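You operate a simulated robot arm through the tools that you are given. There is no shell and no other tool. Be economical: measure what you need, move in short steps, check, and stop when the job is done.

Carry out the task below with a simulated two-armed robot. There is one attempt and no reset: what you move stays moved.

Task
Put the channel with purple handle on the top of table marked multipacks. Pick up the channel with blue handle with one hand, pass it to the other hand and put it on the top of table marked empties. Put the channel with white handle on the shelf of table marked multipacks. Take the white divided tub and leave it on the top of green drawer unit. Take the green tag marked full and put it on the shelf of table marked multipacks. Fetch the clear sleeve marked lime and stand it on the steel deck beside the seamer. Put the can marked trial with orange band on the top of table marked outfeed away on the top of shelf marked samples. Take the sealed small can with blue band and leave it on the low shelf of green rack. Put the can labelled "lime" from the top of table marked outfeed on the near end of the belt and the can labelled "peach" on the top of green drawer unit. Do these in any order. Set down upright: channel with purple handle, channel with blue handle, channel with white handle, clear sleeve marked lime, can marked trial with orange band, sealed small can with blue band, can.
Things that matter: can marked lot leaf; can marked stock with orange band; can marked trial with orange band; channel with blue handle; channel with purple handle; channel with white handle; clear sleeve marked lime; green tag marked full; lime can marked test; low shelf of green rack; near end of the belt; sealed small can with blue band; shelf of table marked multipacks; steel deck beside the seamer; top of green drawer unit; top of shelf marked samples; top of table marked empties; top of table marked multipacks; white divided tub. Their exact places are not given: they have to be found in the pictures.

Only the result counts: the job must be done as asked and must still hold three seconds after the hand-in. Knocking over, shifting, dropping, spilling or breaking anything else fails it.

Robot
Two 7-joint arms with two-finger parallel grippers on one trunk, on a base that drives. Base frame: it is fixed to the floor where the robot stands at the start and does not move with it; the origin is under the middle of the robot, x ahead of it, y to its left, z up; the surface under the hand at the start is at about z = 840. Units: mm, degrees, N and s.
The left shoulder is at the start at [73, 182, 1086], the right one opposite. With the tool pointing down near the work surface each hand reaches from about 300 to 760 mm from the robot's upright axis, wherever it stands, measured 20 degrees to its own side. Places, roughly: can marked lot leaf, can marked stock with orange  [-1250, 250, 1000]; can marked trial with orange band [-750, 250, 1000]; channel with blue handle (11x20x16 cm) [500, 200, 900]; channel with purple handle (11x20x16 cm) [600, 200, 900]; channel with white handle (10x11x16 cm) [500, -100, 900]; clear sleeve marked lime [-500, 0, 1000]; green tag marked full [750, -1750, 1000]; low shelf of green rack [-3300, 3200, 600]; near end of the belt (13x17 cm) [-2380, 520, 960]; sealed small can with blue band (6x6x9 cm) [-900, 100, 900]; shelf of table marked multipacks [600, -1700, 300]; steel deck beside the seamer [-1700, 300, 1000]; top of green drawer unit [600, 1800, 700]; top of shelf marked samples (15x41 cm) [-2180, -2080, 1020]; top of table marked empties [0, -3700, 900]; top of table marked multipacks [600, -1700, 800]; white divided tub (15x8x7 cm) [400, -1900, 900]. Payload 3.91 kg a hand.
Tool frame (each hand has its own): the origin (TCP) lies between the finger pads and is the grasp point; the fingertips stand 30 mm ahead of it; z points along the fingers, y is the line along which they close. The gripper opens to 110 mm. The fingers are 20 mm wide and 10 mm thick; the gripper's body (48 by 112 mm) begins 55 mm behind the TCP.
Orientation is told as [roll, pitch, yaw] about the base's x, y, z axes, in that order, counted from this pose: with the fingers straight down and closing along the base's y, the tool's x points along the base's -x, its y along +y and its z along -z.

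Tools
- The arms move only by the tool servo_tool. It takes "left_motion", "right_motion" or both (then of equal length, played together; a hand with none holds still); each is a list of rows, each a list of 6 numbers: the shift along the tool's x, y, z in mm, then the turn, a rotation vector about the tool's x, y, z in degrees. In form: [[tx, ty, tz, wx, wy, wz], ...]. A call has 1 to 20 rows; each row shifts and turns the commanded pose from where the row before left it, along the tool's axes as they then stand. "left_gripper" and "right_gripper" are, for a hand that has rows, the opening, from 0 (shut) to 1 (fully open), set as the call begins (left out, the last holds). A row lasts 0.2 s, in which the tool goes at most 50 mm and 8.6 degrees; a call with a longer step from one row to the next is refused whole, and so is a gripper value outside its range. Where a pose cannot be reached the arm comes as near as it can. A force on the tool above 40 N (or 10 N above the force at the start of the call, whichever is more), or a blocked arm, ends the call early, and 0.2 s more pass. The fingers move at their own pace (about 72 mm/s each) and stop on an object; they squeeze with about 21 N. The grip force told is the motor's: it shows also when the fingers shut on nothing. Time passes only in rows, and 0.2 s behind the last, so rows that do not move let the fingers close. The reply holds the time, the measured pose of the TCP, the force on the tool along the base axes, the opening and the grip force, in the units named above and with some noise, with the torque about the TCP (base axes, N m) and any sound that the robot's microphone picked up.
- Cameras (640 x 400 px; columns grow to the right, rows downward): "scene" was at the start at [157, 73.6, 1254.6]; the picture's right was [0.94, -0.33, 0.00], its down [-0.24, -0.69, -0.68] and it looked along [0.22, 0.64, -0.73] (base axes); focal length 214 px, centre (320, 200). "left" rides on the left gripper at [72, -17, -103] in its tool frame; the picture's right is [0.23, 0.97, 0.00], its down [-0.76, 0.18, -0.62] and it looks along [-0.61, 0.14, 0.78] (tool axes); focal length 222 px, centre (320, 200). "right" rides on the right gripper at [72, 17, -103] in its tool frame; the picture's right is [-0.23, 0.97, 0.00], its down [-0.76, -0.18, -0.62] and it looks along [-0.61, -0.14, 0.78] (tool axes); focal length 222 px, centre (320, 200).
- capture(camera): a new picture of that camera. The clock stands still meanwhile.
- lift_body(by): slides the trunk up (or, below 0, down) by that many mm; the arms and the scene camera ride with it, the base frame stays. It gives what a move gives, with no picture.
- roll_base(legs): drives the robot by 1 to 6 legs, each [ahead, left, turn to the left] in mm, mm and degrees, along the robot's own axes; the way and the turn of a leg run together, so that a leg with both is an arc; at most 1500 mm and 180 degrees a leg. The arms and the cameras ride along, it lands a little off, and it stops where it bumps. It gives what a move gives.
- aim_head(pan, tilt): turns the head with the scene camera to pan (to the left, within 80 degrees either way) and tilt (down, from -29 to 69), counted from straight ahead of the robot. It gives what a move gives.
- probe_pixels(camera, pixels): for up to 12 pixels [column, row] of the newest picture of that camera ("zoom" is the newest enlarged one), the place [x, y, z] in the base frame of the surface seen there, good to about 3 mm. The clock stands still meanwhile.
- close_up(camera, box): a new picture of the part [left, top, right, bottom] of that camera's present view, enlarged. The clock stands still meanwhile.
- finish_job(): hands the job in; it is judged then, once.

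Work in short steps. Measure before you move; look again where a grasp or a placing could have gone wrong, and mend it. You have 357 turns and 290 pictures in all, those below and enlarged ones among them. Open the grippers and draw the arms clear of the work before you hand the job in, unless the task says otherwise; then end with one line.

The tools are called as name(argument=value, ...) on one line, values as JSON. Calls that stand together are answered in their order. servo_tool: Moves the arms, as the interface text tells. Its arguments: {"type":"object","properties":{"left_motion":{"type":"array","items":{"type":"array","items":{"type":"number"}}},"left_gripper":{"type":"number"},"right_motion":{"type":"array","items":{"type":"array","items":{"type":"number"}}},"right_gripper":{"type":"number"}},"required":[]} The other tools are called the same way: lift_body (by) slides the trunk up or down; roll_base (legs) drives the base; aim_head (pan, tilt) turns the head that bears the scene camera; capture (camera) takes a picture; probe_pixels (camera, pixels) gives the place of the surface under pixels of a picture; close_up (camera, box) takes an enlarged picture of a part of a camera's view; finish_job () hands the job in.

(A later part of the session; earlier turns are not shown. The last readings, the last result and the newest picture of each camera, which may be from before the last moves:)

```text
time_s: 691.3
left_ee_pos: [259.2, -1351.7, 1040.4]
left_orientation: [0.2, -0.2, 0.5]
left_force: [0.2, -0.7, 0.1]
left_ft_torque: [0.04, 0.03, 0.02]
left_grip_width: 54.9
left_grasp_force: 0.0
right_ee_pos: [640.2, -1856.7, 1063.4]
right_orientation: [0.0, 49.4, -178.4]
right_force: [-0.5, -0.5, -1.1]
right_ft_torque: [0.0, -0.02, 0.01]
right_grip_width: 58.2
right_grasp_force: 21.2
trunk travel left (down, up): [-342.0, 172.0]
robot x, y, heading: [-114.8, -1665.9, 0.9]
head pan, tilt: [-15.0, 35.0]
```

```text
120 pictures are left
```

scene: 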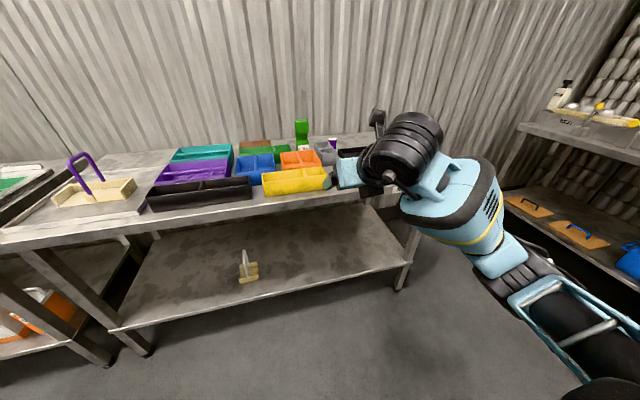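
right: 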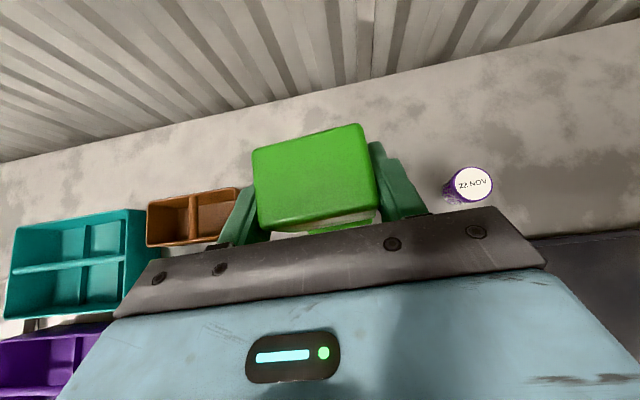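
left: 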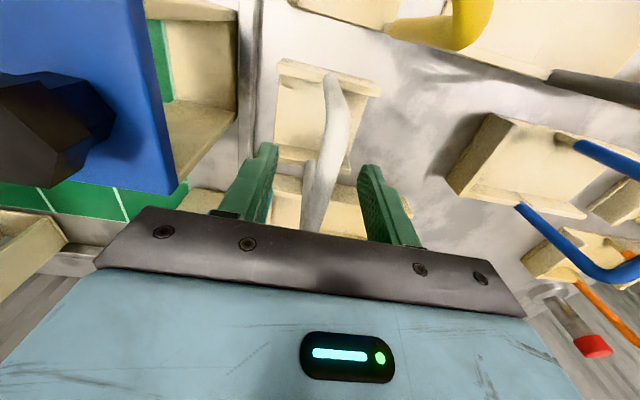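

Tag held, bottom ≈928 (above the tubs). Back out 480, then draw the arm in and lower the trunk.

roll_base(legs=[[-480, 0, -0.7]])

servo_tool(right_motion=[[-18.4, 0, -21.5, 0, 0, 0], [-18.4, 0, -21.5, 0, 0, 0], [-18.4, 0, -21.5, 0, 0, 0], [-18.4, 0, -21.5, 0, 0, 0], [-18.4, 0, -21.5, 0, 0, 0], [0, 0, 0, 0, 0, 0]])

lift_body(by=-340)

servo_tool(right_motion=[[-29.4, 0, 25.2, 0, 0, 0], [-29.4, 0, 25.2, 0, 0, 0], [-29.4, 0, 25.2, 0, 0, 0], [-29.4, 0, 25.2, 0, 0, 0], [-29.4, 0, 25.2, 0, 0, 0], [-29.4, 0, 25.2, 0, 0, 0], [0, 0, 0, 0, 0, 0]])

capture(camera="scene")

```text
time_s: 694.1
left_ee_pos: [-211.3, -1360.1, 1041.0]
left_orientation: [0.2, -0.2, -0.7]
left_force: [-0.2, 0.3, 0.1]
left_ft_torque: [-0.01, 0.02, 0.01]
left_grip_width: 55.2
left_grasp_force: 0.0
right_ee_pos: [160.8, -1872.8, 1064.6]
right_orientation: [-0.1, 49.4, -179.5]
right_force: [0.1, 0.0, -0.4]
right_ft_torque: [0.0, -0.02, 0.02]
right_grip_width: 58.2
right_grasp_force: 21.0
trunk travel left (down, up): [-342.0, 172.0]
robot x, y, heading: [-589.4, -1662.0, 0.2]
head pan, tilt: [-15.0, 35.0]
```

```text
time_s: 695.5
left_ee_pos: [-209.0, -1359.9, 1039.5]
left_orientation: [0.3, -0.1, -0.5]
left_force: [-0.2, -0.3, -0.4]
left_ft_torque: [-0.01, -0.01, 0.02]
left_grip_width: 55.0
left_grasp_force: 0.0
right_ee_pos: [19.3, -1875.0, 1065.5]
right_orientation: [0.0, 49.4, -179.5]
right_force: [-0.1, 0.4, -1.2]
right_ft_torque: [-0.02, 0.0, 0.0]
right_grip_width: 57.9
right_grasp_force: 20.7
trunk travel left (down, up): [-342.0, 172.0]
robot x, y, heading: [-591.2, -1666.7, -0.4]
head pan, tilt: [-15.0, 35.0]
```

```text
time_s: 698.9
left_ee_pos: [-209.7, -1361.0, 700.0]
left_orientation: [0.2, -0.1, -0.7]
left_force: [0.1, -0.3, -0.3]
left_ft_torque: [0.03, 0.0, 0.02]
left_grip_width: 54.9
left_grasp_force: 0.1
right_ee_pos: [19.1, -1874.8, 724.3]
right_orientation: [0.0, 49.4, -179.6]
right_force: [0.1, -0.3, -1.0]
right_ft_torque: [0.0, -0.02, 0.02]
right_grip_width: 58.0
right_grasp_force: 20.8
trunk travel left (down, up): [-2.0, 512.0]
robot x, y, heading: [-588.1, -1663.6, -0.4]
head pan, tilt: [-15.0, 35.0]
```

```text
time_s: 700.5
left_ee_pos: [-211.2, -1359.9, 701.2]
left_orientation: [0.2, -0.3, -0.6]
left_force: [-0.7, -0.2, 0.5]
left_ft_torque: [-0.01, 0.0, -0.02]
left_grip_width: 55.1
left_grasp_force: 0.1
right_ee_pos: [19.5, -1874.3, 493.4]
right_orientation: [0.0, 49.4, -179.5]
right_force: [0.1, 0.6, -1.0]
right_ft_torque: [0.04, 0.01, 0.0]
right_grip_width: 57.9
right_grasp_force: 20.6
trunk travel left (down, up): [-2.0, 512.0]
robot x, y, heading: [-590.7, -1667.8, -0.5]
head pan, tilt: [-15.0, 35.0]
```

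```text
119 pictures are left
```

scene: 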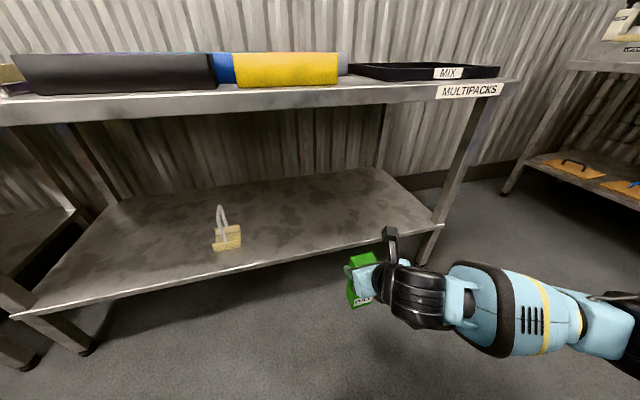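

Drive ahead 300, extend 75, lower to near contact (TCP≈437).

roll_base(legs=[[305, 0, 0.4]])

servo_tool(right_motion=[[16.3, 0, 19, 0, 0, 0], [16.3, 0, 19, 0, 0, 0], [16.3, 0, 19, 0, 0, 0], [-15, 0, 13, 0, 0, 0], [-15, 0, 13, 0, 0, 0], [-8, 0, 6.5, 0, 0, 0], [0, 0, 0, 0, 0, 0]])

servo_tool(right_motion=[[-2.3, 0, 2, 0, 0, 0], [-2.3, 0, 2, 0, 0, 0], [0, 0, 0, 0, 0, 0]])

```text
time_s: 702.5
left_ee_pos: [93.0, -1358.4, 701.0]
left_orientation: [0.2, -0.2, -0.1]
left_force: [0.1, -0.2, 0.7]
left_ft_torque: [0.0, -0.02, -0.01]
left_grip_width: 54.9
left_grasp_force: 0.2
right_ee_pos: [326.9, -1868.3, 493.6]
right_orientation: [0.0, 49.3, -179.0]
right_force: [-0.2, 0.5, -0.7]
right_ft_torque: [-0.01, -0.01, 0.01]
right_grip_width: 57.9
right_grasp_force: 21.0
trunk travel left (down, up): [-2.0, 512.0]
robot x, y, heading: [-276.9, -1667.1, 0.2]
head pan, tilt: [-15.0, 35.0]
```

```text
time_s: 704.1
left_ee_pos: [92.9, -1358.1, 700.2]
left_orientation: [0.2, -0.2, -0.2]
left_force: [0.1, -0.8, -0.3]
left_ft_torque: [0.02, 0.01, 0.0]
left_grip_width: 55.0
left_grasp_force: 0.1
right_ee_pos: [403.6, -1868.6, 444.2]
right_orientation: [0.0, 49.5, -179.0]
right_force: [-0.2, -0.8, -0.3]
right_ft_torque: [-0.01, 0.01, 0.0]
right_grip_width: 57.8
right_grasp_force: 21.3
trunk travel left (down, up): [-2.0, 512.0]
robot x, y, heading: [-283.4, -1663.5, 0.1]
head pan, tilt: [-15.0, 35.0]
```

```text
time_s: 704.9
left_ee_pos: [92.8, -1358.0, 701.1]
left_orientation: [0.1, -0.2, -0.1]
left_force: [-0.3, 0.6, -0.3]
left_ft_torque: [-0.02, -0.01, 0.01]
left_grip_width: 55.0
left_grasp_force: 0.1
right_ee_pos: [402.2, -1867.6, 438.9]
right_orientation: [0.0, 49.4, -179.0]
right_force: [0.3, -1.5, 0.1]
right_ft_torque: [0.03, 0.04, 0.02]
right_grip_width: 57.6
right_grasp_force: 21.4
trunk travel left (down, up): [-2.0, 512.0]
robot x, y, heading: [-283.8, -1668.6, -0.2]
head pan, tilt: [-15.0, 35.0]
```

servo_tool(right_motion=[[-1.5, 0, 1.3, 0, 0, 0], [-1.5, 0, 1.3, 0, 0, 0], [0, 0, 0, 0, 0, 0]])

```text
time_s: 705.7
left_ee_pos: [91.7, -1357.2, 700.9]
left_orientation: [0.1, -0.1, -0.1]
left_force: [-0.4, -1.0, 0.6]
left_ft_torque: [-0.03, 0.01, 0.0]
left_grip_width: 54.7
left_grasp_force: 0.0
right_ee_pos: [401.8, -1867.6, 433.9]
right_orientation: [0.1, 49.5, -179.0]
right_force: [-1.2, -0.3, 2.3]
right_ft_torque: [0.02, 0.16, 0.05]
right_grip_width: 57.7
right_grasp_force: 21.1
trunk travel left (down, up): [-2.0, 512.0]
robot x, y, heading: [-281.7, -1663.6, 0.2]
head pan, tilt: [-15.0, 35.0]
```

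Contact. Release and retract.

servo_tool(right_motion=[[0, 0, 0, 0, 0, 0], [0, 0, 0, 0, 0, 0], [0, 0, 0, 0, 0, 0], [0, 0, -20, 0, 0, 0], [0, 0, -35, 0, 0, 0], [0, 0, -40, 0, 0, 0], [0, 0, -40, 0, 0, 0]], right_gripper=0.85)

roll_base(legs=[[-320, 0, 0]])

capture(camera="scene")

```text
time_s: 707.3
left_ee_pos: [92.8, -1358.4, 701.5]
left_orientation: [0.2, -0.1, 0.0]
left_force: [-0.2, 0.0, 0.6]
left_ft_torque: [-0.01, -0.01, 0.03]
left_grip_width: 54.8
left_grasp_force: 0.1
right_ee_pos: [299.9, -1871.8, 522.8]
right_orientation: [0.1, 49.4, -178.9]
right_force: [0.3, -0.1, -0.2]
right_ft_torque: [-0.02, 0.0, 0.0]
right_grip_width: 93.4
right_grasp_force: 0.0
trunk travel left (down, up): [-2.0, 512.0]
robot x, y, heading: [-285.0, -1666.2, -0.1]
head pan, tilt: [-15.0, 35.0]
```

```text
time_s: 709.4
left_ee_pos: [-223.2, -1358.3, 700.6]
left_orientation: [0.2, -0.2, 0.0]
left_force: [0.2, 0.3, -0.2]
left_ft_torque: [-0.03, -0.01, 0.0]
left_grip_width: 55.0
left_grasp_force: 0.0
right_ee_pos: [-15.3, -1868.4, 524.5]
right_orientation: [0.0, 49.4, -178.8]
right_force: [0.3, -0.3, -0.3]
right_ft_torque: [0.03, -0.02, 0.01]
right_grip_width: 93.6
right_grasp_force: 0.1
trunk travel left (down, up): [-2.0, 512.0]
robot x, y, heading: [-595.0, -1666.6, 0.1]
head pan, tilt: [-15.0, 35.0]
```

```text
118 pictures are left
```

scene: 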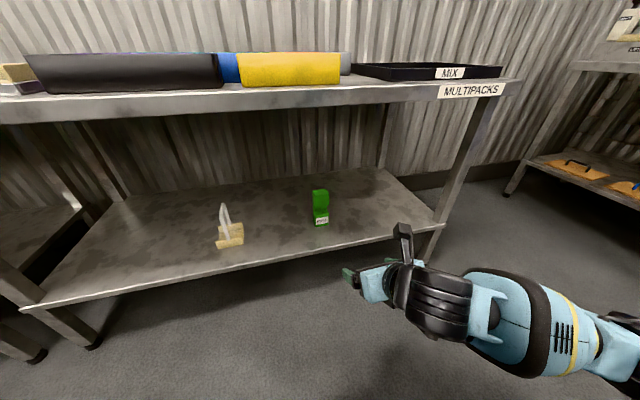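

White and tag are on the shelf. Now blue with a hand-to-hand pass. Raise the trunk and restore the right hand (untilt, unflip).

lift_body(by=400)

servo_tool(right_motion=[[0, 0, 0, 0, -8, 0], [0, 0, 0, 0, -8, 0], [0, 0, 0, 0, -8, 0], [0, 0, 0, 0, -8, 0], [0, 0, 0, 0, -8, 0], [0, 0, 0, 0, -8, 0], [0, 0, 0, 0, -1.4, 0], [0, 0, 0, 0, 0, -8.5], [0, 0, 0, 0, 0, -8.5], [0, 0, 0, 0, 0, -8.5], [0, 0, 0, 0, 0, -8.5], [0, 0, 0, 0, 0, -8.5], [0, 0, 0, 0, 0, -8.5], [0, 0, 0, 0, 0, -8.5], [0, 0, 0, 0, 0, -8.5], [0, 0, 0, 0, 0, -8.5], [0, 0, 0, 0, 0, -8.5]])

servo_tool(right_motion=[[0, 0, -20, 0, 0, -8.5], [0, 0, -20, 0, 0, -8.5], [0, 0, -20, 0, 0, -8.5], [0, 0, -20, 0, 0, -8.5], [0, 0, -20, 0, 0, -8.5], [0, 0, -20, 0, 0, -8.5], [0, 0, -20, 0, 0, -8.5], [0, 0, -20, 0, 0, -8.5], [0, 0, -20, 0, 0, -8.5], [0, 0, -20, 0, 0, -8.5], [0, 0, -20, 0, 0, -8.5], [0, 0, 0, 0, 0, 0]], left_motion=[[0, 0, -10, 0, 0, 0], [0, 0, -10, 0, 0, 0], [0, 0, -10, 0, 0, 0], [0, 0, -10, 0, 0, 0], [0, 0, -10, 0, 0, 0], [0, 0, -10, 0, 0, 0], [0, 0, 0, 0, 0, 0], [0, 0, 0, 0, 0, 0], [0, 0, 0, 0, 0, 0], [0, 0, 0, 0, 0, 0], [0, 0, 0, 0, 0, 0], [0, 0, 0, 0, 0, 0]])

```text
time_s: 713.3
left_ee_pos: [-222.6, -1357.4, 1100.7]
left_orientation: [0.2, -0.1, 0.1]
left_force: [-0.3, -0.2, 0.7]
left_ft_torque: [0.01, -0.02, 0.0]
left_grip_width: 55.1
left_grasp_force: 0.0
right_ee_pos: [-13.6, -1869.6, 924.2]
right_orientation: [-0.1, 49.3, -178.9]
right_force: [-0.3, 0.8, 0.8]
right_ft_torque: [0.01, -0.01, -0.01]
right_grip_width: 93.5
right_grasp_force: 0.1
trunk travel left (down, up): [-402.0, 112.0]
robot x, y, heading: [-596.1, -1666.3, 0.1]
head pan, tilt: [-15.0, 35.0]
```

```text
time_s: 716.9
left_ee_pos: [-223.0, -1358.2, 1101.4]
left_orientation: [0.2, -0.2, 0.2]
left_force: [-0.7, -0.9, 0.2]
left_ft_torque: [0.04, 0.01, 0.0]
left_grip_width: 55.2
left_grasp_force: 0.1
right_ee_pos: [-14.5, -1868.4, 924.5]
right_orientation: [0.0, 0.0, -93.7]
right_force: [-0.3, -0.2, -0.2]
right_ft_torque: [0.05, 0.02, -0.01]
right_grip_width: 93.5
right_grasp_force: 0.0
trunk travel left (down, up): [-402.0, 112.0]
robot x, y, heading: [-594.1, -1663.5, 0.3]
head pan, tilt: [-15.0, 35.0]
```

```text
time_s: 719.5
left_ee_pos: [-221.8, -1357.4, 1160.9]
left_orientation: [0.2, -0.3, 0.1]
left_force: [-0.3, 0.0, 0.3]
left_ft_torque: [-0.01, -0.01, 0.02]
left_grip_width: 55.0
left_grasp_force: 0.0
right_ee_pos: [-14.6, -1868.9, 1144.6]
right_orientation: [0.0, 0.0, -0.2]
right_force: [0.0, 0.0, -0.2]
right_ft_torque: [0.03, 0.02, -0.01]
right_grip_width: 93.4
right_grasp_force: 0.1
trunk travel left (down, up): [-402.0, 112.0]
robot x, y, heading: [-596.6, -1668.9, 0.3]
head pan, tilt: [-15.0, 35.0]
```

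Restored. Test the right hand's hand-over pose: yaw +90°, pitch −20°.

servo_tool(right_motion=[[0, 0, 0, 0, 0, -8.2], [0, 0, 0, 0, 0, -8.2], [0, 0, 0, 0, 0, -8.2], [0, 0, 0, 0, 0, -8.2], [0, 0, 0, 0, 0, -8.2], [0, 0, 0, 0, 0, -8.2], [0, 0, 0, 0, 0, -8.2], [0, 0, 0, 0, 0, -8.2], [0, 0, 0, 0, 0, -8.2], [0, 0, 0, 0, 0, -8.2], [0, 0, 0, 0, 0, -8.2], [0, 0, 0, 0, -7, 0], [0, 0, 0, 0, -7, 0], [0, 0, 0, 0, -6, 0], [0, 0, 0, 0, 0, 0]])

```text
time_s: 722.7
left_ee_pos: [-223.1, -1356.8, 1161.2]
left_orientation: [0.2, -0.3, 0.1]
left_force: [-0.5, -0.1, -0.4]
left_ft_torque: [0.03, 0.0, 0.0]
left_grip_width: 54.7
left_grasp_force: 0.0
right_ee_pos: [-235.5, -1763.2, 1114.4]
right_orientation: [0.0, -19.9, 89.9]
right_force: [0.2, 0.6, 0.4]
right_ft_torque: [-0.02, 0.0, 0.0]
right_grip_width: 93.5
right_grasp_force: 0.1
right hand out of reach, approached as far as the arm can: row 5, 6, 7, 8, 9, 10, 11, 14
trunk travel left (down, up): [-402.0, 112.0]
robot x, y, heading: [-599.7, -1669.0, 0.3]
head pan, tilt: [-15.0, 35.0]
```

Pose works near the centre. Now drive to the channel table for blue: robot to about (-60,-75).

roll_base(legs=[[300, 0, -0.3], [0, 800, 0], [0, 794, 0], [230, 0, 0]])

aim_head(pan=10, tilt=45)

capture(camera="scene")

```text
time_s: 738.3
left_ee_pos: [71.3, 216.2, 1160.3]
left_orientation: [0.2, -0.1, 0.4]
left_force: [-0.6, 0.1, -0.3]
left_ft_torque: [-0.01, 0.0, 0.01]
left_grip_width: 55.2
left_grasp_force: 0.1
right_ee_pos: [58.9, -190.0, 1115.4]
right_orientation: [0.0, -20.1, 90.0]
right_force: [-0.3, -0.2, 0.3]
right_ft_torque: [-0.02, -0.01, 0.01]
right_grip_width: 93.7
right_grasp_force: 0.0
trunk travel left (down, up): [-402.0, 112.0]
robot x, y, heading: [-301.8, -95.1, 0.6]
head pan, tilt: [-15.0, 35.0]
stopped in leg 3: the robot was blocked; the commanded pose is now the measured one
```

```text
time_s: 739.2
left_ee_pos: [70.1, 216.6, 1162.3]
left_orientation: [0.3, -0.1, 0.3]
left_force: [-0.3, -0.3, 0.9]
left_ft_torque: [0.02, 0.0, -0.02]
left_grip_width: 55.0
left_grasp_force: 0.0
right_ee_pos: [58.6, -190.7, 1114.9]
right_orientation: [0.0, -20.0, 90.1]
right_force: [-0.6, -0.7, 0.4]
right_ft_torque: [-0.03, -0.03, 0.01]
right_grip_width: 93.5
right_grasp_force: 0.1
trunk travel left (down, up): [-402.0, 112.0]
robot x, y, heading: [-302.6, -96.3, 0.2]
head pan, tilt: [10.0, 45.0]
```

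```text
117 pictures are left
```

scene: 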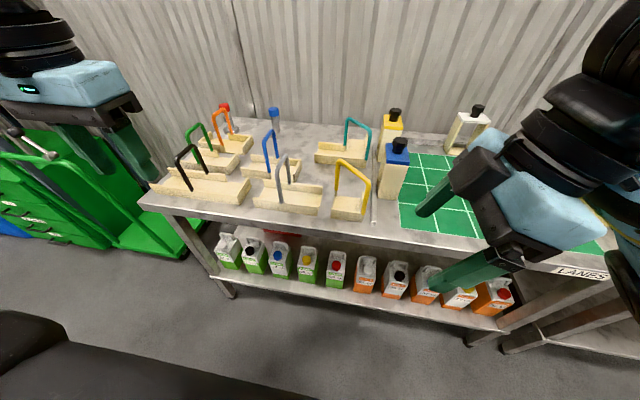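

Brushed the outfeed corner while strafing; move ahead off it to x≈−65, then on to y≈−75.

roll_base(legs=[[240, 0, 0], [0, 20, 0]])

servo_tool(left_motion=[[-35, -8, 0, 0, 0, 0], [-35, -8, 0, 0, 0, 0], [-35, -8, 0, 0, 0, 0], [0, 0, 25, 0, -7, 0], [0, 0, 25, 0, -7, 0], [0, 0, 0, 0, -6, 0], [0, 0, 0, 0, 0, 0]], left_gripper=0.5)

capture(camera="left")

```text
time_s: 741.4
left_ee_pos: [308.9, 237.5, 1160.9]
left_orientation: [0.3, -0.1, 0.2]
left_force: [-0.7, -0.3, 0.1]
left_ft_torque: [-0.01, -0.02, -0.03]
left_grip_width: 55.1
left_grasp_force: 0.0
right_ee_pos: [296.4, -168.8, 1115.9]
right_orientation: [0.0, -20.0, 90.0]
right_force: [0.0, 0.2, 1.0]
right_ft_torque: [-0.01, 0.0, 0.0]
right_grip_width: 93.2
right_grasp_force: 0.1
trunk travel left (down, up): [-402.0, 112.0]
robot x, y, heading: [-66.4, -71.9, 0.6]
head pan, tilt: [10.0, 45.0]
```

```text
time_s: 743.0
left_ee_pos: [417.0, 213.0, 1111.1]
left_orientation: [0.2, -20.2, 0.1]
left_force: [0.7, 0.0, -0.4]
left_ft_torque: [0.0, 0.0, -0.04]
left_grip_width: 55.1
left_grasp_force: 0.2
right_ee_pos: [296.0, -169.7, 1116.0]
right_orientation: [0.0, -20.0, 89.8]
right_force: [-0.1, 0.6, 0.1]
right_ft_torque: [-0.02, -0.03, 0.02]
right_grip_width: 93.3
right_grasp_force: 0.1
trunk travel left (down, up): [-402.0, 112.0]
robot x, y, heading: [-63.6, -69.7, 0.4]
head pan, tilt: [10.0, 45.0]
```

```text
116 pictures are left
```

left: 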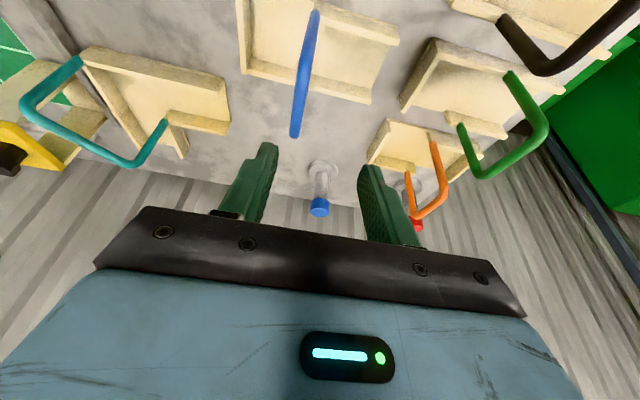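

probe_pixels(camera="left", pixels=[[296, 130], [301, 100], [306, 65], [311, 25], [316, 14]])

servo_tool(left_motion=[[7, -13, 0, 0, 0, 0], [8, -13, 0, 0, 0, 0], [0, 0, 30, 0, 0, 0], [0, 0, 30, 0, 0, 0], [0, 0, 0, 0, 0, 0]])

capture(camera="left")

```text
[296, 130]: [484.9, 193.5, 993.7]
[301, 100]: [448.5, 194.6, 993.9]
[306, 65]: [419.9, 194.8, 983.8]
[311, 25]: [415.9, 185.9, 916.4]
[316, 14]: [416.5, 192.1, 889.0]
```

```text
time_s: 744.2
left_ee_pos: [423.8, 187.1, 1048.7]
left_orientation: [0.2, -20.3, 0.0]
left_force: [-0.3, 0.0, -0.3]
left_ft_torque: [0.0, 0.02, 0.02]
left_grip_width: 55.0
left_grasp_force: 0.0
right_ee_pos: [296.8, -169.2, 1116.1]
right_orientation: [0.0, -20.0, 89.8]
right_force: [0.7, -0.3, -0.7]
right_ft_torque: [0.02, 0.0, 0.0]
right_grip_width: 93.5
right_grasp_force: 0.2
trunk travel left (down, up): [-402.0, 112.0]
robot x, y, heading: [-65.8, -72.4, 0.3]
head pan, tilt: [10.0, 45.0]
```

```text
115 pictures are left
```

left: 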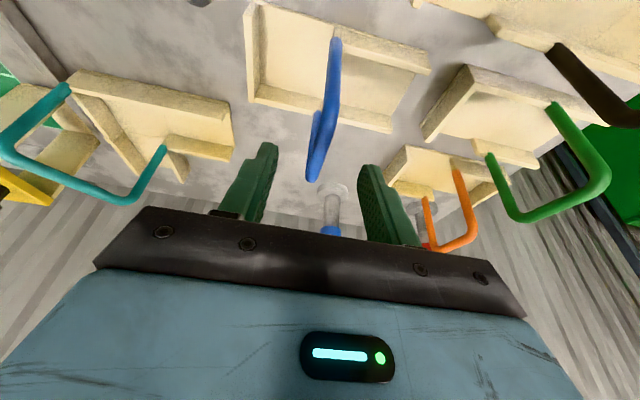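

Bar spans x≈420–490. Grip its near end at x≈438: advance and close.

servo_tool(left_motion=[[8, 4, 0, 0, 0, 0], [0, 0, 32, 0, 0, 0], [0, 0, 32, 0, 0, 0], [0, 0, 0, 0, 0, 0]])

capture(camera="left")

```text
time_s: 745.2
left_ee_pos: [437.8, 192.5, 985.2]
left_orientation: [0.3, -20.2, 0.2]
left_force: [0.3, 1.2, 0.2]
left_ft_torque: [-0.01, -0.02, 0.01]
left_grip_width: 54.7
left_grasp_force: 0.0
right_ee_pos: [295.3, -170.4, 1116.1]
right_orientation: [0.0, -19.9, 89.9]
right_force: [-0.9, -0.2, 0.9]
right_ft_torque: [0.0, 0.0, 0.0]
right_grip_width: 93.4
right_grasp_force: 0.0
trunk travel left (down, up): [-402.0, 112.0]
robot x, y, heading: [-62.5, -71.6, 0.2]
head pan, tilt: [10.0, 45.0]
```

```text
114 pictures are left
```

left: 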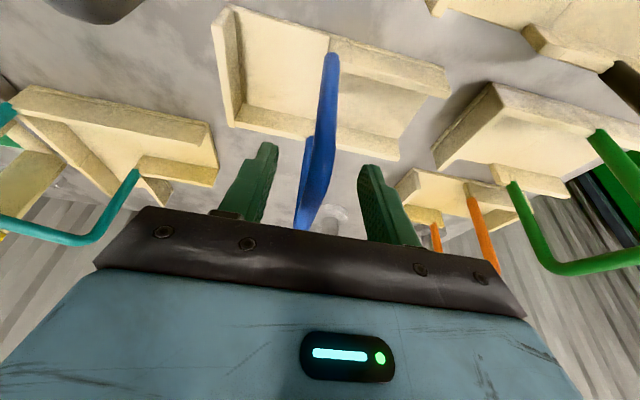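

Centred. Close, lift 190 straight up.

servo_tool(left_motion=[[0, 0, 0, 0, 0, 0], [0, 0, 0, 0, 0, 0], [0, 0, 0, 0, 0, 0]], left_gripper=0)

servo_tool(left_motion=[[-5, 0, -14, 0, 0, 0], [-8.5, 0, -23.5, 0, 0, 0], [-10.3, 0, -28.2, 0, 0, 0], [-10.3, 0, -28.2, 0, 0, 0], [-10.3, 0, -28.2, 0, 0, 0], [-10.3, 0, -28.2, 0, 0, 0], [-10.3, 0, -28.2, 0, 0, 0], [0, 0, 0, 0, 0, 0]])

capture(camera="scene")

```text
time_s: 746.0
left_ee_pos: [437.9, 193.0, 985.6]
left_orientation: [0.3, -20.1, 0.0]
left_force: [0.6, -0.4, 0.6]
left_ft_torque: [0.03, -0.06, -0.07]
left_grip_width: 12.8
left_grasp_force: 21.2
right_ee_pos: [296.1, -168.8, 1115.7]
right_orientation: [0.0, -20.0, 90.0]
right_force: [0.1, 0.3, -0.2]
right_ft_torque: [-0.02, 0.01, -0.01]
right_grip_width: 93.2
right_grasp_force: 0.1
trunk travel left (down, up): [-402.0, 112.0]
robot x, y, heading: [-61.9, -75.8, 0.5]
head pan, tilt: [10.0, 45.0]
```

```text
time_s: 747.8
left_ee_pos: [438.1, 192.3, 1178.2]
left_orientation: [0.3, -20.1, 0.0]
left_force: [0.5, -0.5, -1.7]
left_ft_torque: [-0.04, 0.06, -0.04]
left_grip_width: 13.0
left_grasp_force: 21.2
right_ee_pos: [296.7, -170.0, 1115.0]
right_orientation: [0.1, -20.0, 89.8]
right_force: [0.2, 0.2, -1.1]
right_ft_torque: [-0.02, -0.02, 0.0]
right_grip_width: 93.4
right_grasp_force: 0.0
trunk travel left (down, up): [-402.0, 112.0]
robot x, y, heading: [-64.6, -74.6, 0.2]
head pan, tilt: [10.0, 45.0]
```

```text
113 pictures are left
```

scene: 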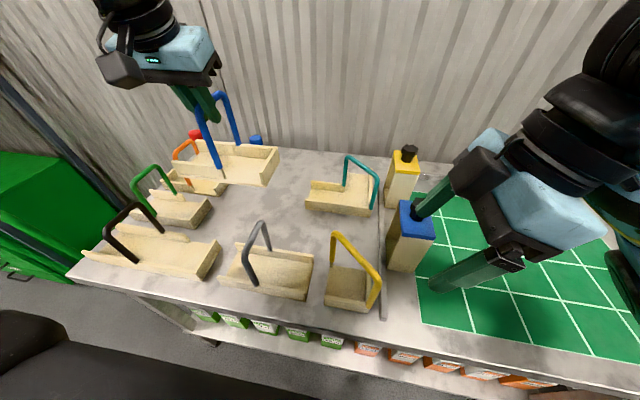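

Held. Move away: back 180, right 650, back 250 into free floor.

roll_base(legs=[[-180, 0, 0], [0, -700, 0], [-350, 0, 0]])

```text
time_s: 757.5
left_ee_pos: [-91.1, -524.5, 1177.4]
left_orientation: [0.3, -20.3, -1.2]
left_force: [0.1, -0.5, -2.6]
left_ft_torque: [-0.02, 0.04, -0.01]
left_grip_width: 12.9
left_grasp_force: 21.1
right_ee_pos: [-243.7, -881.3, 1115.4]
right_orientation: [0.0, -20.0, 88.5]
right_force: [0.2, -0.6, -1.0]
right_ft_torque: [-0.01, 0.02, -0.01]
right_grip_width: 93.3
right_grasp_force: 0.1
trunk travel left (down, up): [-402.0, 112.0]
robot x, y, heading: [-599.8, -781.0, -1.0]
head pan, tilt: [10.0, 45.0]
```

Rotate the left hand −90° about the vertical (channel stays level).

servo_tool(left_motion=[[0, 0, 0, 2.8, 0, 7.7], [0, 0, 0, 2.8, 0, 7.7], [0, 0, 0, 2.8, 0, 7.7], [0, 0, 0, 2.8, 0, 7.7], [0, 0, 0, 2.8, 0, 7.7], [0, 0, 0, 2.8, 0, 7.7], [0, 0, 0, 2.8, 0, 7.7], [0, 0, 0, 2.8, 0, 7.7], [0, 0, 0, 2.8, 0, 7.7], [0, 0, 0, 2.8, 0, 7.7], [0, 0, 0, 2.7, 0, 7.4], [0, 0, 0, 0, 0, 0]])

aim_head(pan=10, tilt=30)

capture(camera="scene")

```text
time_s: 760.1
left_ee_pos: [-92.8, -524.7, 1176.1]
left_orientation: [0.1, -19.7, -91.0]
left_force: [0.2, -0.1, -2.7]
left_ft_torque: [0.06, -0.03, 0.01]
left_grip_width: 12.7
left_grasp_force: 20.3
right_ee_pos: [-243.3, -881.0, 1115.6]
right_orientation: [0.1, -20.0, 88.5]
right_force: [0.0, -1.1, -0.4]
right_ft_torque: [0.02, 0.0, 0.0]
right_grip_width: 93.5
right_grasp_force: 0.1
trunk travel left (down, up): [-402.0, 112.0]
robot x, y, heading: [-598.0, -776.9, -1.1]
head pan, tilt: [10.0, 45.0]
```

```text
time_s: 760.9
left_ee_pos: [-91.6, -524.5, 1177.4]
left_orientation: [0.3, -19.7, -90.9]
left_force: [0.5, 0.0, -3.2]
left_ft_torque: [0.06, 0.01, 0.03]
left_grip_width: 12.8
left_grasp_force: 21.1
right_ee_pos: [-242.9, -883.2, 1115.9]
right_orientation: [0.0, -20.1, 88.5]
right_force: [-0.1, 0.1, 0.1]
right_ft_torque: [-0.01, 0.0, -0.03]
right_grip_width: 93.6
right_grasp_force: 0.0
trunk travel left (down, up): [-402.0, 112.0]
robot x, y, heading: [-601.8, -777.8, -1.1]
head pan, tilt: [10.0, 30.0]
```

```text
112 pictures are left
```

scene: 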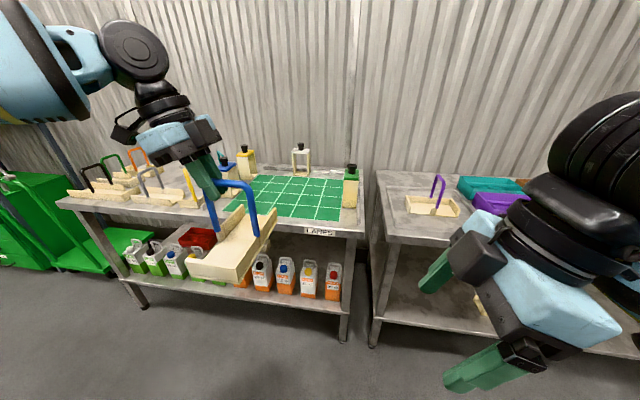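

Check the right hand's geometry via its own camera.

capture(camera="right")

aim_head(pan=-20, tilt=55)

capture(camera="scene")

```text
111 pictures are left
```

right: 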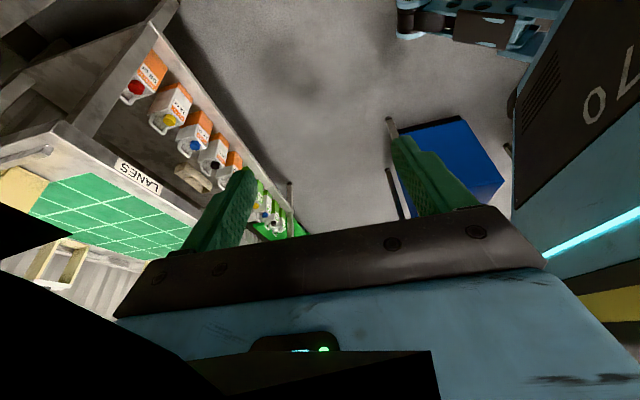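

```text
time_s: 761.8
left_ee_pos: [-92.0, -523.9, 1176.9]
left_orientation: [0.2, -19.7, -91.0]
left_force: [-0.9, 0.8, -2.7]
left_ft_torque: [0.07, 0.04, 0.02]
left_grip_width: 13.1
left_grasp_force: 21.2
right_ee_pos: [-243.1, -882.2, 1115.0]
right_orientation: [0.0, -20.0, 88.4]
right_force: [-0.7, -0.3, -0.5]
right_ft_torque: [-0.02, 0.01, -0.03]
right_grip_width: 93.7
right_grasp_force: 0.0
trunk travel left (down, up): [-402.0, 112.0]
robot x, y, heading: [-604.7, -778.3, -1.0]
head pan, tilt: [-20.0, 55.0]
```

```text
110 pictures are left
```

scene: 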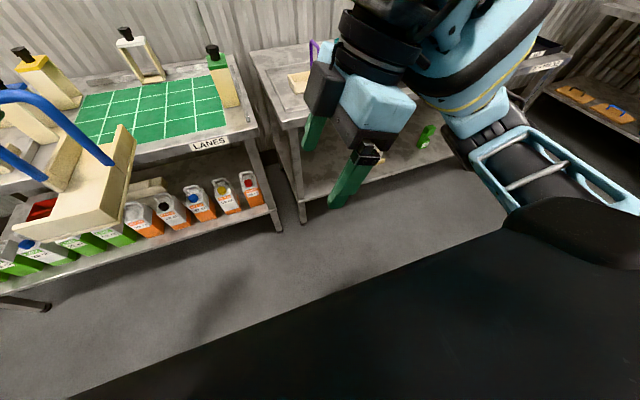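

probe_pixels(camera="scene", pixels=[[322, 90], [375, 100], [310, 140], [350, 185], [360, 40], [385, 140], [100, 150], [20, 98], [130, 160], [75, 165]])

```text
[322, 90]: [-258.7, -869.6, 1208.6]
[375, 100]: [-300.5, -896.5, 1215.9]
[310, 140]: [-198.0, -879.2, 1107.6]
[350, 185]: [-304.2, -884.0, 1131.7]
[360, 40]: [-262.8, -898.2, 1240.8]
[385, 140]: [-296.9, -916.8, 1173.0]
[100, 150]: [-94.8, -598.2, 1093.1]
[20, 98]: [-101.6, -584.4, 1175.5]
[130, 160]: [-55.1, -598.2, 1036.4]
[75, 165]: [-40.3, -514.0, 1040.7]
```

Lean the right hand further (pitch −30°) for clearance and see how far it can come forward/centre: aim at (ahead 430, right 50).

servo_tool(right_motion=[[0, 0, 0, 0, -5, 0], [0, 0, 0, 0, -5, 0], [0, -25, 0, 0, 0, 0], [0, -25, 0, 0, 0, 0], [0, -25, 0, 0, 0, 0], [-18, 0, 10, 0, 0, 0], [-18, 0, 10, 0, 0, 0], [0, 0, 0, 0, 0, 0]], right_gripper=0.5)

```text
time_s: 763.6
left_ee_pos: [-91.4, -524.8, 1177.1]
left_orientation: [0.2, -19.7, -91.0]
left_force: [-0.9, 0.0, -1.9]
left_ft_torque: [0.08, -0.01, 0.03]
left_grip_width: 12.7
left_grasp_force: 20.7
right_ee_pos: [-248.3, -837.6, 1117.1]
right_orientation: [0.0, -29.9, 88.5]
right_force: [-0.8, -0.1, 0.2]
right_ft_torque: [-0.01, 0.01, 0.01]
right_grip_width: 55.1
right_grasp_force: 0.1
right hand out of reach, approached as far as the arm can: row 1, 2, 3, 4, 5
trunk travel left (down, up): [-402.0, 112.0]
robot x, y, heading: [-604.1, -777.5, -1.0]
head pan, tilt: [-20.0, 55.0]
```

The yaw-90 meeting point is cramped. Use a bar-along-x meeting instead: left yaw 0 leaning back, right flipped (yaw 180) leaning forward at the far end. Rotate both back first.

servo_tool(left_motion=[[0, 0, 0, -2.8, 0, -7.7], [0, 0, 0, -2.8, 0, -7.7], [0, 0, 0, -2.8, 0, -7.7], [0, 0, 0, -2.8, 0, -7.7], [0, 0, 0, -2.8, 0, -7.7], [0, 0, 0, -2.8, 0, -7.7], [0, 0, 0, -2.8, 0, -7.7], [0, 0, 0, -2.8, 0, -7.7], [0, 0, 0, -2.8, 0, -7.7], [0, 0, 0, -2.8, 0, -7.7], [0, 0, 0, -2.7, 0, -7.4], [0, 0, 0, 0, 0, 0], [0, 0, 0, 0, 0, 0], [0, 0, 0, 0, 0, 0], [0, 0, 0, 0, 0, 0], [0, 0, 0, 0, 0, 0]], right_motion=[[0, 0, 0, 0, 7.5, 0], [0, 0, 0, 0, 7.5, 0], [0, 0, 0, 0, 7.5, 0], [0, 0, 0, 0, 7.5, 0], [20, 0, 0, 0, 0, 8], [20, 0, 0, 0, 0, 8], [20, 0, 0, 0, 0, 8], [10, -15, 0, 0, 0, 8], [0, -15, 0, 0, 0, 8], [0, -15, 0, 0, 0, 8], [0, -15, 0, 0, 0, 8], [0, 0, 0, 0, 0, 8], [0, 0, 0, 0, 0, 8], [0, 0, 0, 0, 0, 8], [0, 0, 0, 0, 0, 8], [0, 0, 0, 0, 0, 0]])

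servo_tool(right_motion=[[0, 0, 0, 0, 0, 8.5], [0, 0, 0, 0, 0, 8.5], [0, 0, 0, 0, 0, 8.5], [0, 0, 0, 0, 0, 8.5], [0, 0, 0, 0, 0, 8.5], [0, 0, 0, 0, 0, 8.5], [0, 0, 0, 0, 0, 8.5], [0, 0, 0, 0, 0, 8.5], [0, 0, 0, 0, 0, 8.5], [0, 0, 0, 0, 0, 8.5], [0, 0, 0, 0, 0, 8.5], [0, 0, 0, 0, 0, 8.5], [0, 0, 0, 0, 0, 8.5], [0, 0, 0, 0, 0, 8.5], [0, 0, 0, 0, 0, 8.5], [0, 0, 0, 0, 0, 8.5], [0, 0, 0, 0, 0, 8.5], [0, 0, 0, 0, 0, 8.5], [0, 0, 0, 0, 0, 8.5], [0, 0, 0, 0, 0, 8.5]])

```text
time_s: 767.0
left_ee_pos: [-93.0, -523.4, 1177.0]
left_orientation: [0.3, -20.1, -1.3]
left_force: [-0.8, -0.3, -2.3]
left_ft_torque: [0.0, 0.05, -0.03]
left_grip_width: 13.0
left_grasp_force: 20.6
right_ee_pos: [-215.8, -941.8, 1118.2]
right_orientation: [0.0, 0.1, 0.5]
right_force: [-0.5, -0.7, -1.0]
right_ft_torque: [0.02, 0.01, 0.01]
right_grip_width: 55.2
right_grasp_force: 0.0
trunk travel left (down, up): [-402.0, 112.0]
robot x, y, heading: [-603.8, -778.2, -1.0]
head pan, tilt: [-20.0, 55.0]
```

```text
time_s: 771.2
left_ee_pos: [-92.5, -524.9, 1176.5]
left_orientation: [0.3, -20.1, -1.2]
left_force: [-0.3, -1.0, -2.7]
left_ft_torque: [-0.01, 0.13, 0.01]
left_grip_width: 12.7
left_grasp_force: 21.4
right_ee_pos: [-215.5, -941.8, 1118.3]
right_orientation: [0.0, -0.1, -169.5]
right_force: [0.2, 0.2, -1.2]
right_ft_torque: [-0.02, 0.0, -0.01]
right_grip_width: 55.0
right_grasp_force: 0.1
trunk travel left (down, up): [-402.0, 112.0]
robot x, y, heading: [-599.5, -780.3, -0.9]
head pan, tilt: [-20.0, 55.0]
```

Finish the right pose (yaw 178.8°, pitch −30°) while bringing the left hand toward the centre.

servo_tool(right_motion=[[0, 0, 0, 0, 0, 6], [0, 0, 0, 0, 0, 5.7], [0, 0, 0, 0, -7.5, 0], [0, 0, 0, 0, -7.5, 0], [0, 0, 0, 0, -7.5, 0], [0, 0, 0, 0, -7.5, 0], [0, 0, 0, 0, 0, 0]], left_motion=[[14, -26, -5, 0, 0, 0], [14, -26, -5, 0, 0, 0], [14, -26, -5, 0, 0, 0], [14, -26, -5, 0, 0, 0], [14, -26, -5, 0, 0, 0], [12, -25, -5, 0, 0, 0], [0, 0, 0, 0, 0, 0]])

aim_head(pan=0, tilt=45)

capture(camera="scene")

```text
time_s: 772.8
left_ee_pos: [-181.5, -675.1, 1177.9]
left_orientation: [0.2, -20.3, -1.0]
left_force: [-0.6, 0.2, -3.4]
left_ft_torque: [0.02, 0.09, -0.03]
left_grip_width: 12.8
left_grasp_force: 21.2
left hand out of reach, approached as far as the arm can: row 6
right_ee_pos: [-216.8, -939.8, 1118.7]
right_orientation: [0.1, -30.1, 178.9]
right_force: [0.1, 0.3, -0.9]
right_ft_torque: [0.02, 0.02, 0.0]
right_grip_width: 54.7
right_grasp_force: 0.0
trunk travel left (down, up): [-402.0, 112.0]
robot x, y, heading: [-606.2, -777.2, -1.1]
head pan, tilt: [-20.0, 55.0]
```

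```text
time_s: 773.6
left_ee_pos: [-181.1, -675.3, 1176.6]
left_orientation: [0.2, -20.1, -1.1]
left_force: [0.0, 0.3, -2.2]
left_ft_torque: [-0.03, 0.1, -0.01]
left_grip_width: 12.9
left_grasp_force: 20.9
right_ee_pos: [-216.3, -941.5, 1118.6]
right_orientation: [0.0, -30.0, 178.8]
right_force: [-0.2, 0.4, 0.0]
right_ft_torque: [-0.02, -0.02, 0.01]
right_grip_width: 54.9
right_grasp_force: 0.1
trunk travel left (down, up): [-402.0, 112.0]
robot x, y, heading: [-604.4, -776.4, -1.0]
head pan, tilt: [0.0, 45.0]
```

```text
109 pictures are left
```

scene: 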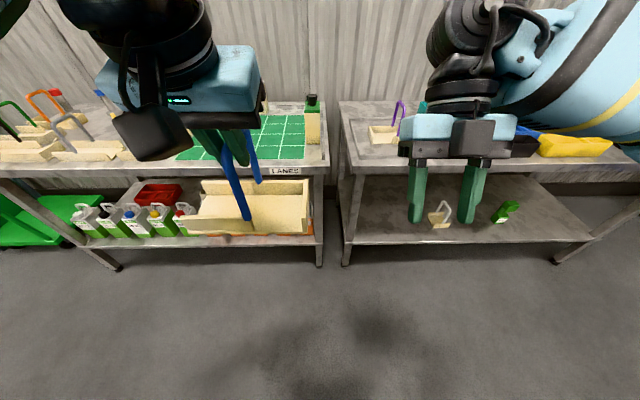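

Lower the left hand 150 and bring it a bit more to the centre.

servo_tool(left_motion=[[12.8, 0, 35.2, 0, 0, 0], [12.8, 0, 35.2, 0, 0, 0], [12.8, 0, 35.2, 0, 0, 0], [12.8, 0, 35.2, 0, 0, 0], [0, -25, 0, 0, 0, 0], [0, -25, 0, 0, 0, 0], [0, -25, 0, 0, 0, 0], [0, 0, 0, 0, 0, 0]])

```text
time_s: 775.4
left_ee_pos: [-174.5, -681.3, 1027.3]
left_orientation: [0.2, -20.2, -1.2]
left_force: [-0.2, 1.2, -3.0]
left_ft_torque: [0.0, 0.14, -0.02]
left_grip_width: 12.9
left_grasp_force: 20.9
left hand out of reach, approached as far as the arm can: row 5, 6, 7
right_ee_pos: [-215.4, -940.7, 1119.0]
right_orientation: [0.0, -30.1, 178.8]
right_force: [0.1, -0.4, -0.1]
right_ft_torque: [0.01, 0.01, -0.02]
right_grip_width: 55.1
right_grasp_force: 0.0
trunk travel left (down, up): [-402.0, 112.0]
robot x, y, heading: [-601.9, -776.3, -0.9]
head pan, tilt: [0.0, 45.0]
```

Left TCP at (-174,-681,1027). Bring the right hand to the pre-grasp above the bar's far end.

servo_tool(right_motion=[[36.4, 0, -13.7, 0, 0, 0], [36.4, 0, -13.7, 0, 0, 0], [36.4, 0, -13.7, 0, 0, 0], [0, -40, 0, 0, 0, 0], [0, -40, 0, 0, 0, 0], [0, -40, 0, 0, 0, 0], [0, 0, 0, 0, 0, 0]])

capture(camera="scene")

```text
time_s: 777.0
left_ee_pos: [-176.6, -683.3, 1027.7]
left_orientation: [0.3, -20.1, -1.3]
left_force: [-0.6, 0.2, -2.3]
left_ft_torque: [-0.01, 0.08, 0.01]
left_grip_width: 12.8
left_grasp_force: 21.0
right_ee_pos: [-100.7, -828.7, 1097.4]
right_orientation: [0.0, -30.0, 178.8]
right_force: [-0.6, 0.1, -0.1]
right_ft_torque: [-0.03, -0.02, 0.01]
right_grip_width: 54.6
right_grasp_force: 0.1
trunk travel left (down, up): [-402.0, 112.0]
robot x, y, heading: [-601.4, -774.0, -1.1]
head pan, tilt: [0.0, 45.0]
```

```text
108 pictures are left
```

scene: 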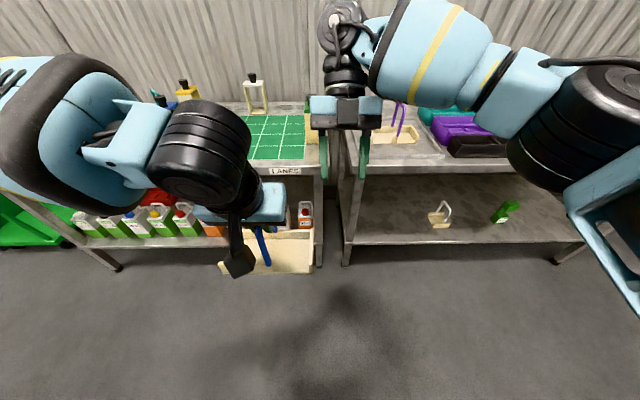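

Move the right hand 146 further left, above the bar's far end, and inspect.

servo_tool(right_motion=[[0, -37, 0, 0, 0, 0], [0, -37, 0, 0, 0, 0], [0, -36, 0, 0, 0, 0], [0, -36, 0, 0, 0, 0], [0, 0, 0, 0, 0, 0]])

capture(camera="scene")

capture(camera="right")

```text
time_s: 778.0
left_ee_pos: [-174.4, -681.8, 1027.3]
left_orientation: [0.3, -20.1, -1.3]
left_force: [0.5, 0.2, -2.5]
left_ft_torque: [0.02, 0.09, -0.01]
left_grip_width: 12.9
left_grasp_force: 21.3
right_ee_pos: [-53.2, -777.0, 1118.0]
right_orientation: [-5.1, -30.3, 172.4]
right_force: [0.9, 0.5, 0.0]
right_ft_torque: [0.0, -0.07, 0.0]
right_grip_width: 54.9
right_grasp_force: 0.1
right hand out of reach, approached as far as the arm can: row 4
trunk travel left (down, up): [-402.0, 112.0]
robot x, y, heading: [-602.2, -775.5, -1.0]
head pan, tilt: [0.0, 45.0]
stopped in row 5 (right hand): the arm was blocked; the commanded pose is now the measured one
```

```text
107 pictures are left
```

scene: 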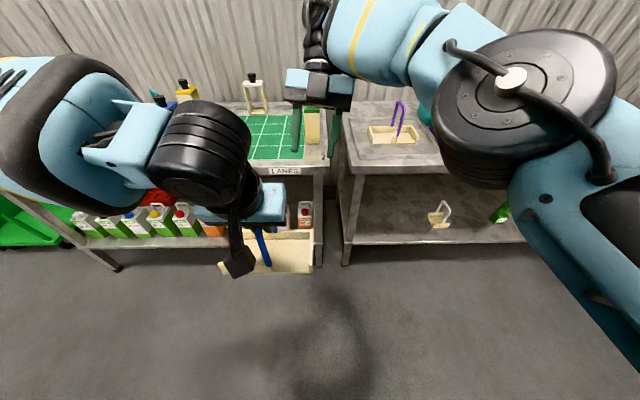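

```text
106 pictures are left
```

right: 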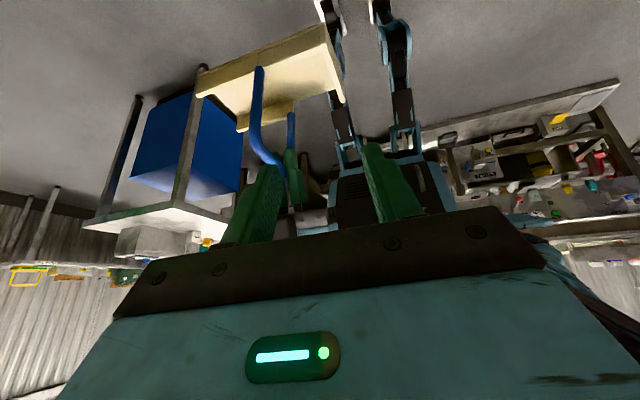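

Out of reach there. Better: right hand horizontal, pointing left (roll +90°), gripping the bar's far end from the right with fingers above and below. First back the right hand off and unflip it.

servo_tool(right_motion=[[0, 40, 0, 0, 0, 0], [0, 40, 0, 0, 0, 0], [0, 40, 0, 0, 0, 0], [0, 0, 0, -5, 7.5, 0], [0, 0, 0, 0, 7.5, 0], [-20, 0, 0, 0, 7.5, 0], [-20, 0, 0, 0, 7.5, 0], [0, 0, 0, 0, 0, -8.5], [0, 0, 0, 0, 0, -8.5], [0, 0, 0, 0, 0, -8.5], [0, 0, 0, 0, 0, -8.5], [0, 0, 0, 0, 0, -8.5], [0, 0, 0, 0, 0, -8.5], [0, 0, 0, 0, 0, -8.5], [0, 0, 0, 0, 0, -8.5], [0, 0, 0, 0, 0, -8.5], [0, 0, 0, 0, 0, -8.5], [0, 0, 0, 0, 0, -8.5], [0, 0, 0, 0, 0, -8.5]])

servo_tool(right_motion=[[0, 0, 0, 0, 0, -8.5], [0, 0, 0, 0, 0, -8.5], [0, 0, 0, 0, 0, -8.5], [0, 0, 0, 0, 0, -8.5], [0, 0, 0, 0, 0, -8.5], [0, 0, 0, 0, 0, -8.5], [0, 0, 0, 0, 0, -8.5], [0, 0, 0, 0, 0, -8.5], [0, 0, 0, 0, 0, -8.5], [0, 0, 0, 0, 0, 0]])

```text
refused: row 4 steps farther than a row can; nothing moved
```

```text
time_s: 780.2
left_ee_pos: [-175.6, -681.2, 1028.8]
left_orientation: [0.3, -20.2, -1.2]
left_force: [-1.1, -0.3, -3.0]
left_ft_torque: [-0.01, 0.05, -0.02]
left_grip_width: 12.8
left_grasp_force: 20.7
right_ee_pos: [-53.4, -778.0, 1120.5]
right_orientation: [-30.6, -2.2, -111.8]
right_force: [0.3, -0.5, 0.5]
right_ft_torque: [0.0, -0.03, 0.0]
right_grip_width: 54.9
right_grasp_force: 0.0
trunk travel left (down, up): [-402.0, 112.0]
robot x, y, heading: [-600.2, -776.5, -1.1]
head pan, tilt: [0.0, 45.0]
```

Only the second part ran. Continue the rotation (−103°), then untilt; check.

servo_tool(right_motion=[[0, 0, 0, 0, 0, -8.5], [0, 0, 0, 0, 0, -8.5], [0, 0, 0, 0, 0, -8.5], [0, 0, 0, 0, 0, -8.5], [0, 0, 0, 0, 0, -8.5], [0, 0, 0, 0, 0, -8.5], [0, 0, 0, 0, 0, -8.5], [0, 0, 0, 0, 0, -8.5], [0, 0, 0, 0, 0, -8.5], [0, 0, 0, 0, 0, -8.5], [0, 0, 0, 0, 0, -8.5], [0, 0, 0, 0, 0, -8.5], [0, -35, 0, 0, 0, 0], [0, -35, 0, 0, 0, 0], [0, -35, 0, 0, 0, 0], [0, 0, 0, 0, 0, 0]])

```text
time_s: 783.6
left_ee_pos: [-175.0, -680.5, 1027.6]
left_orientation: [0.2, -20.1, -1.4]
left_force: [0.3, -0.6, -2.6]
left_ft_torque: [-0.03, 0.1, 0.02]
left_grip_width: 12.8
left_grasp_force: 21.5
right_ee_pos: [-73.5, -879.2, 1112.6]
right_orientation: [4.1, 30.4, -9.2]
right_force: [0.3, 0.4, -0.6]
right_ft_torque: [0.01, 0.0, 0.02]
right_grip_width: 55.0
right_grasp_force: 0.1
trunk travel left (down, up): [-402.0, 112.0]
robot x, y, heading: [-598.2, -780.8, -0.8]
head pan, tilt: [0.0, 45.0]
```

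Untilt, straighten, and move to ahead ≈420, right ≈220; then roll 90° so the fingers point left.

servo_tool(right_motion=[[0, 0, 0, 2, -7.6, 0], [0, 0, 0, 2, -7.6, 0], [0, 0, 0, 0, -7.6, -3], [0, 0, 0, 0, -7.6, -5], [25, -30, 0, 0, 0, 0], [25, -30, 0, 0, 0, 0], [25, -30, 0, 0, 0, 0], [25, -30, 0, 0, 0, 0], [0, 0, 0, -8.2, 0, 0], [0, 0, 0, -8.2, 0, 0], [0, 0, 0, -8.2, 0, 0], [0, 0, 0, -8.2, 0, 0], [0, 0, 0, -8.2, 0, 0], [0, 0, 0, -8.2, 0, 0], [0, 0, 0, -8.2, 0, 0], [0, 0, 0, -8.2, 0, 0], [0, 0, 0, -8.2, 0, 0], [0, 0, 0, -8.2, 0, 0], [0, 0, 0, -8, 0, 0]])

capture(camera="scene")

```text
refused: row 4 steps farther than a row can; nothing moved
```

```text
105 pictures are left
```

scene: 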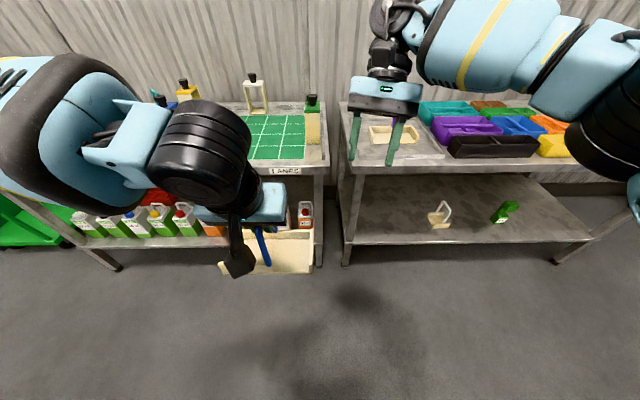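

servo_tool(right_motion=[[0, 0, 0, 2, -7.6, 0], [0, 0, 0, 2, -7.6, 0], [0, 0, 0, 0, -7.6, -2], [0, 0, 0, 0, -7.6, -2], [25, -30, 0, 0, 0, -4], [25, -30, 0, 0, 0, 0], [25, -30, 0, 0, 0, 0], [25, -30, 0, 0, 0, 0], [0, 0, 0, -8.2, 0, 0], [0, 0, 0, -8.2, 0, 0], [0, 0, 0, -8.2, 0, 0], [0, 0, 0, -8.2, 0, 0], [0, 0, 0, -8.2, 0, 0], [0, 0, 0, -8.2, 0, 0], [0, 0, 0, -8.2, 0, 0], [0, 0, 0, -8.2, 0, 0], [0, 0, 0, -8.2, 0, 0], [0, 0, 0, -8.2, 0, 0], [0, 0, 0, -8, 0, 0]])

capture(camera="scene")

```text
time_s: 787.6
left_ee_pos: [-174.8, -681.4, 1027.5]
left_orientation: [0.4, -20.2, -1.3]
left_force: [0.6, -1.0, -2.0]
left_ft_torque: [-0.05, 0.05, 0.01]
left_grip_width: 12.8
left_grasp_force: 21.3
right_ee_pos: [-181.0, -994.3, 1111.2]
right_orientation: [90.6, 0.1, -1.9]
right_force: [-0.4, -0.3, -0.4]
right_ft_torque: [0.03, -0.05, 0.01]
right_grip_width: 54.9
right_grasp_force: 0.1
trunk travel left (down, up): [-402.0, 112.0]
robot x, y, heading: [-600.6, -780.4, -1.4]
head pan, tilt: [0.0, 45.0]
```

```text
104 pictures are left
```

scene: 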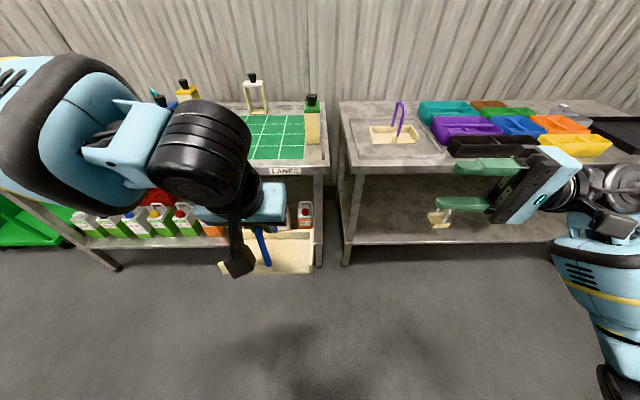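

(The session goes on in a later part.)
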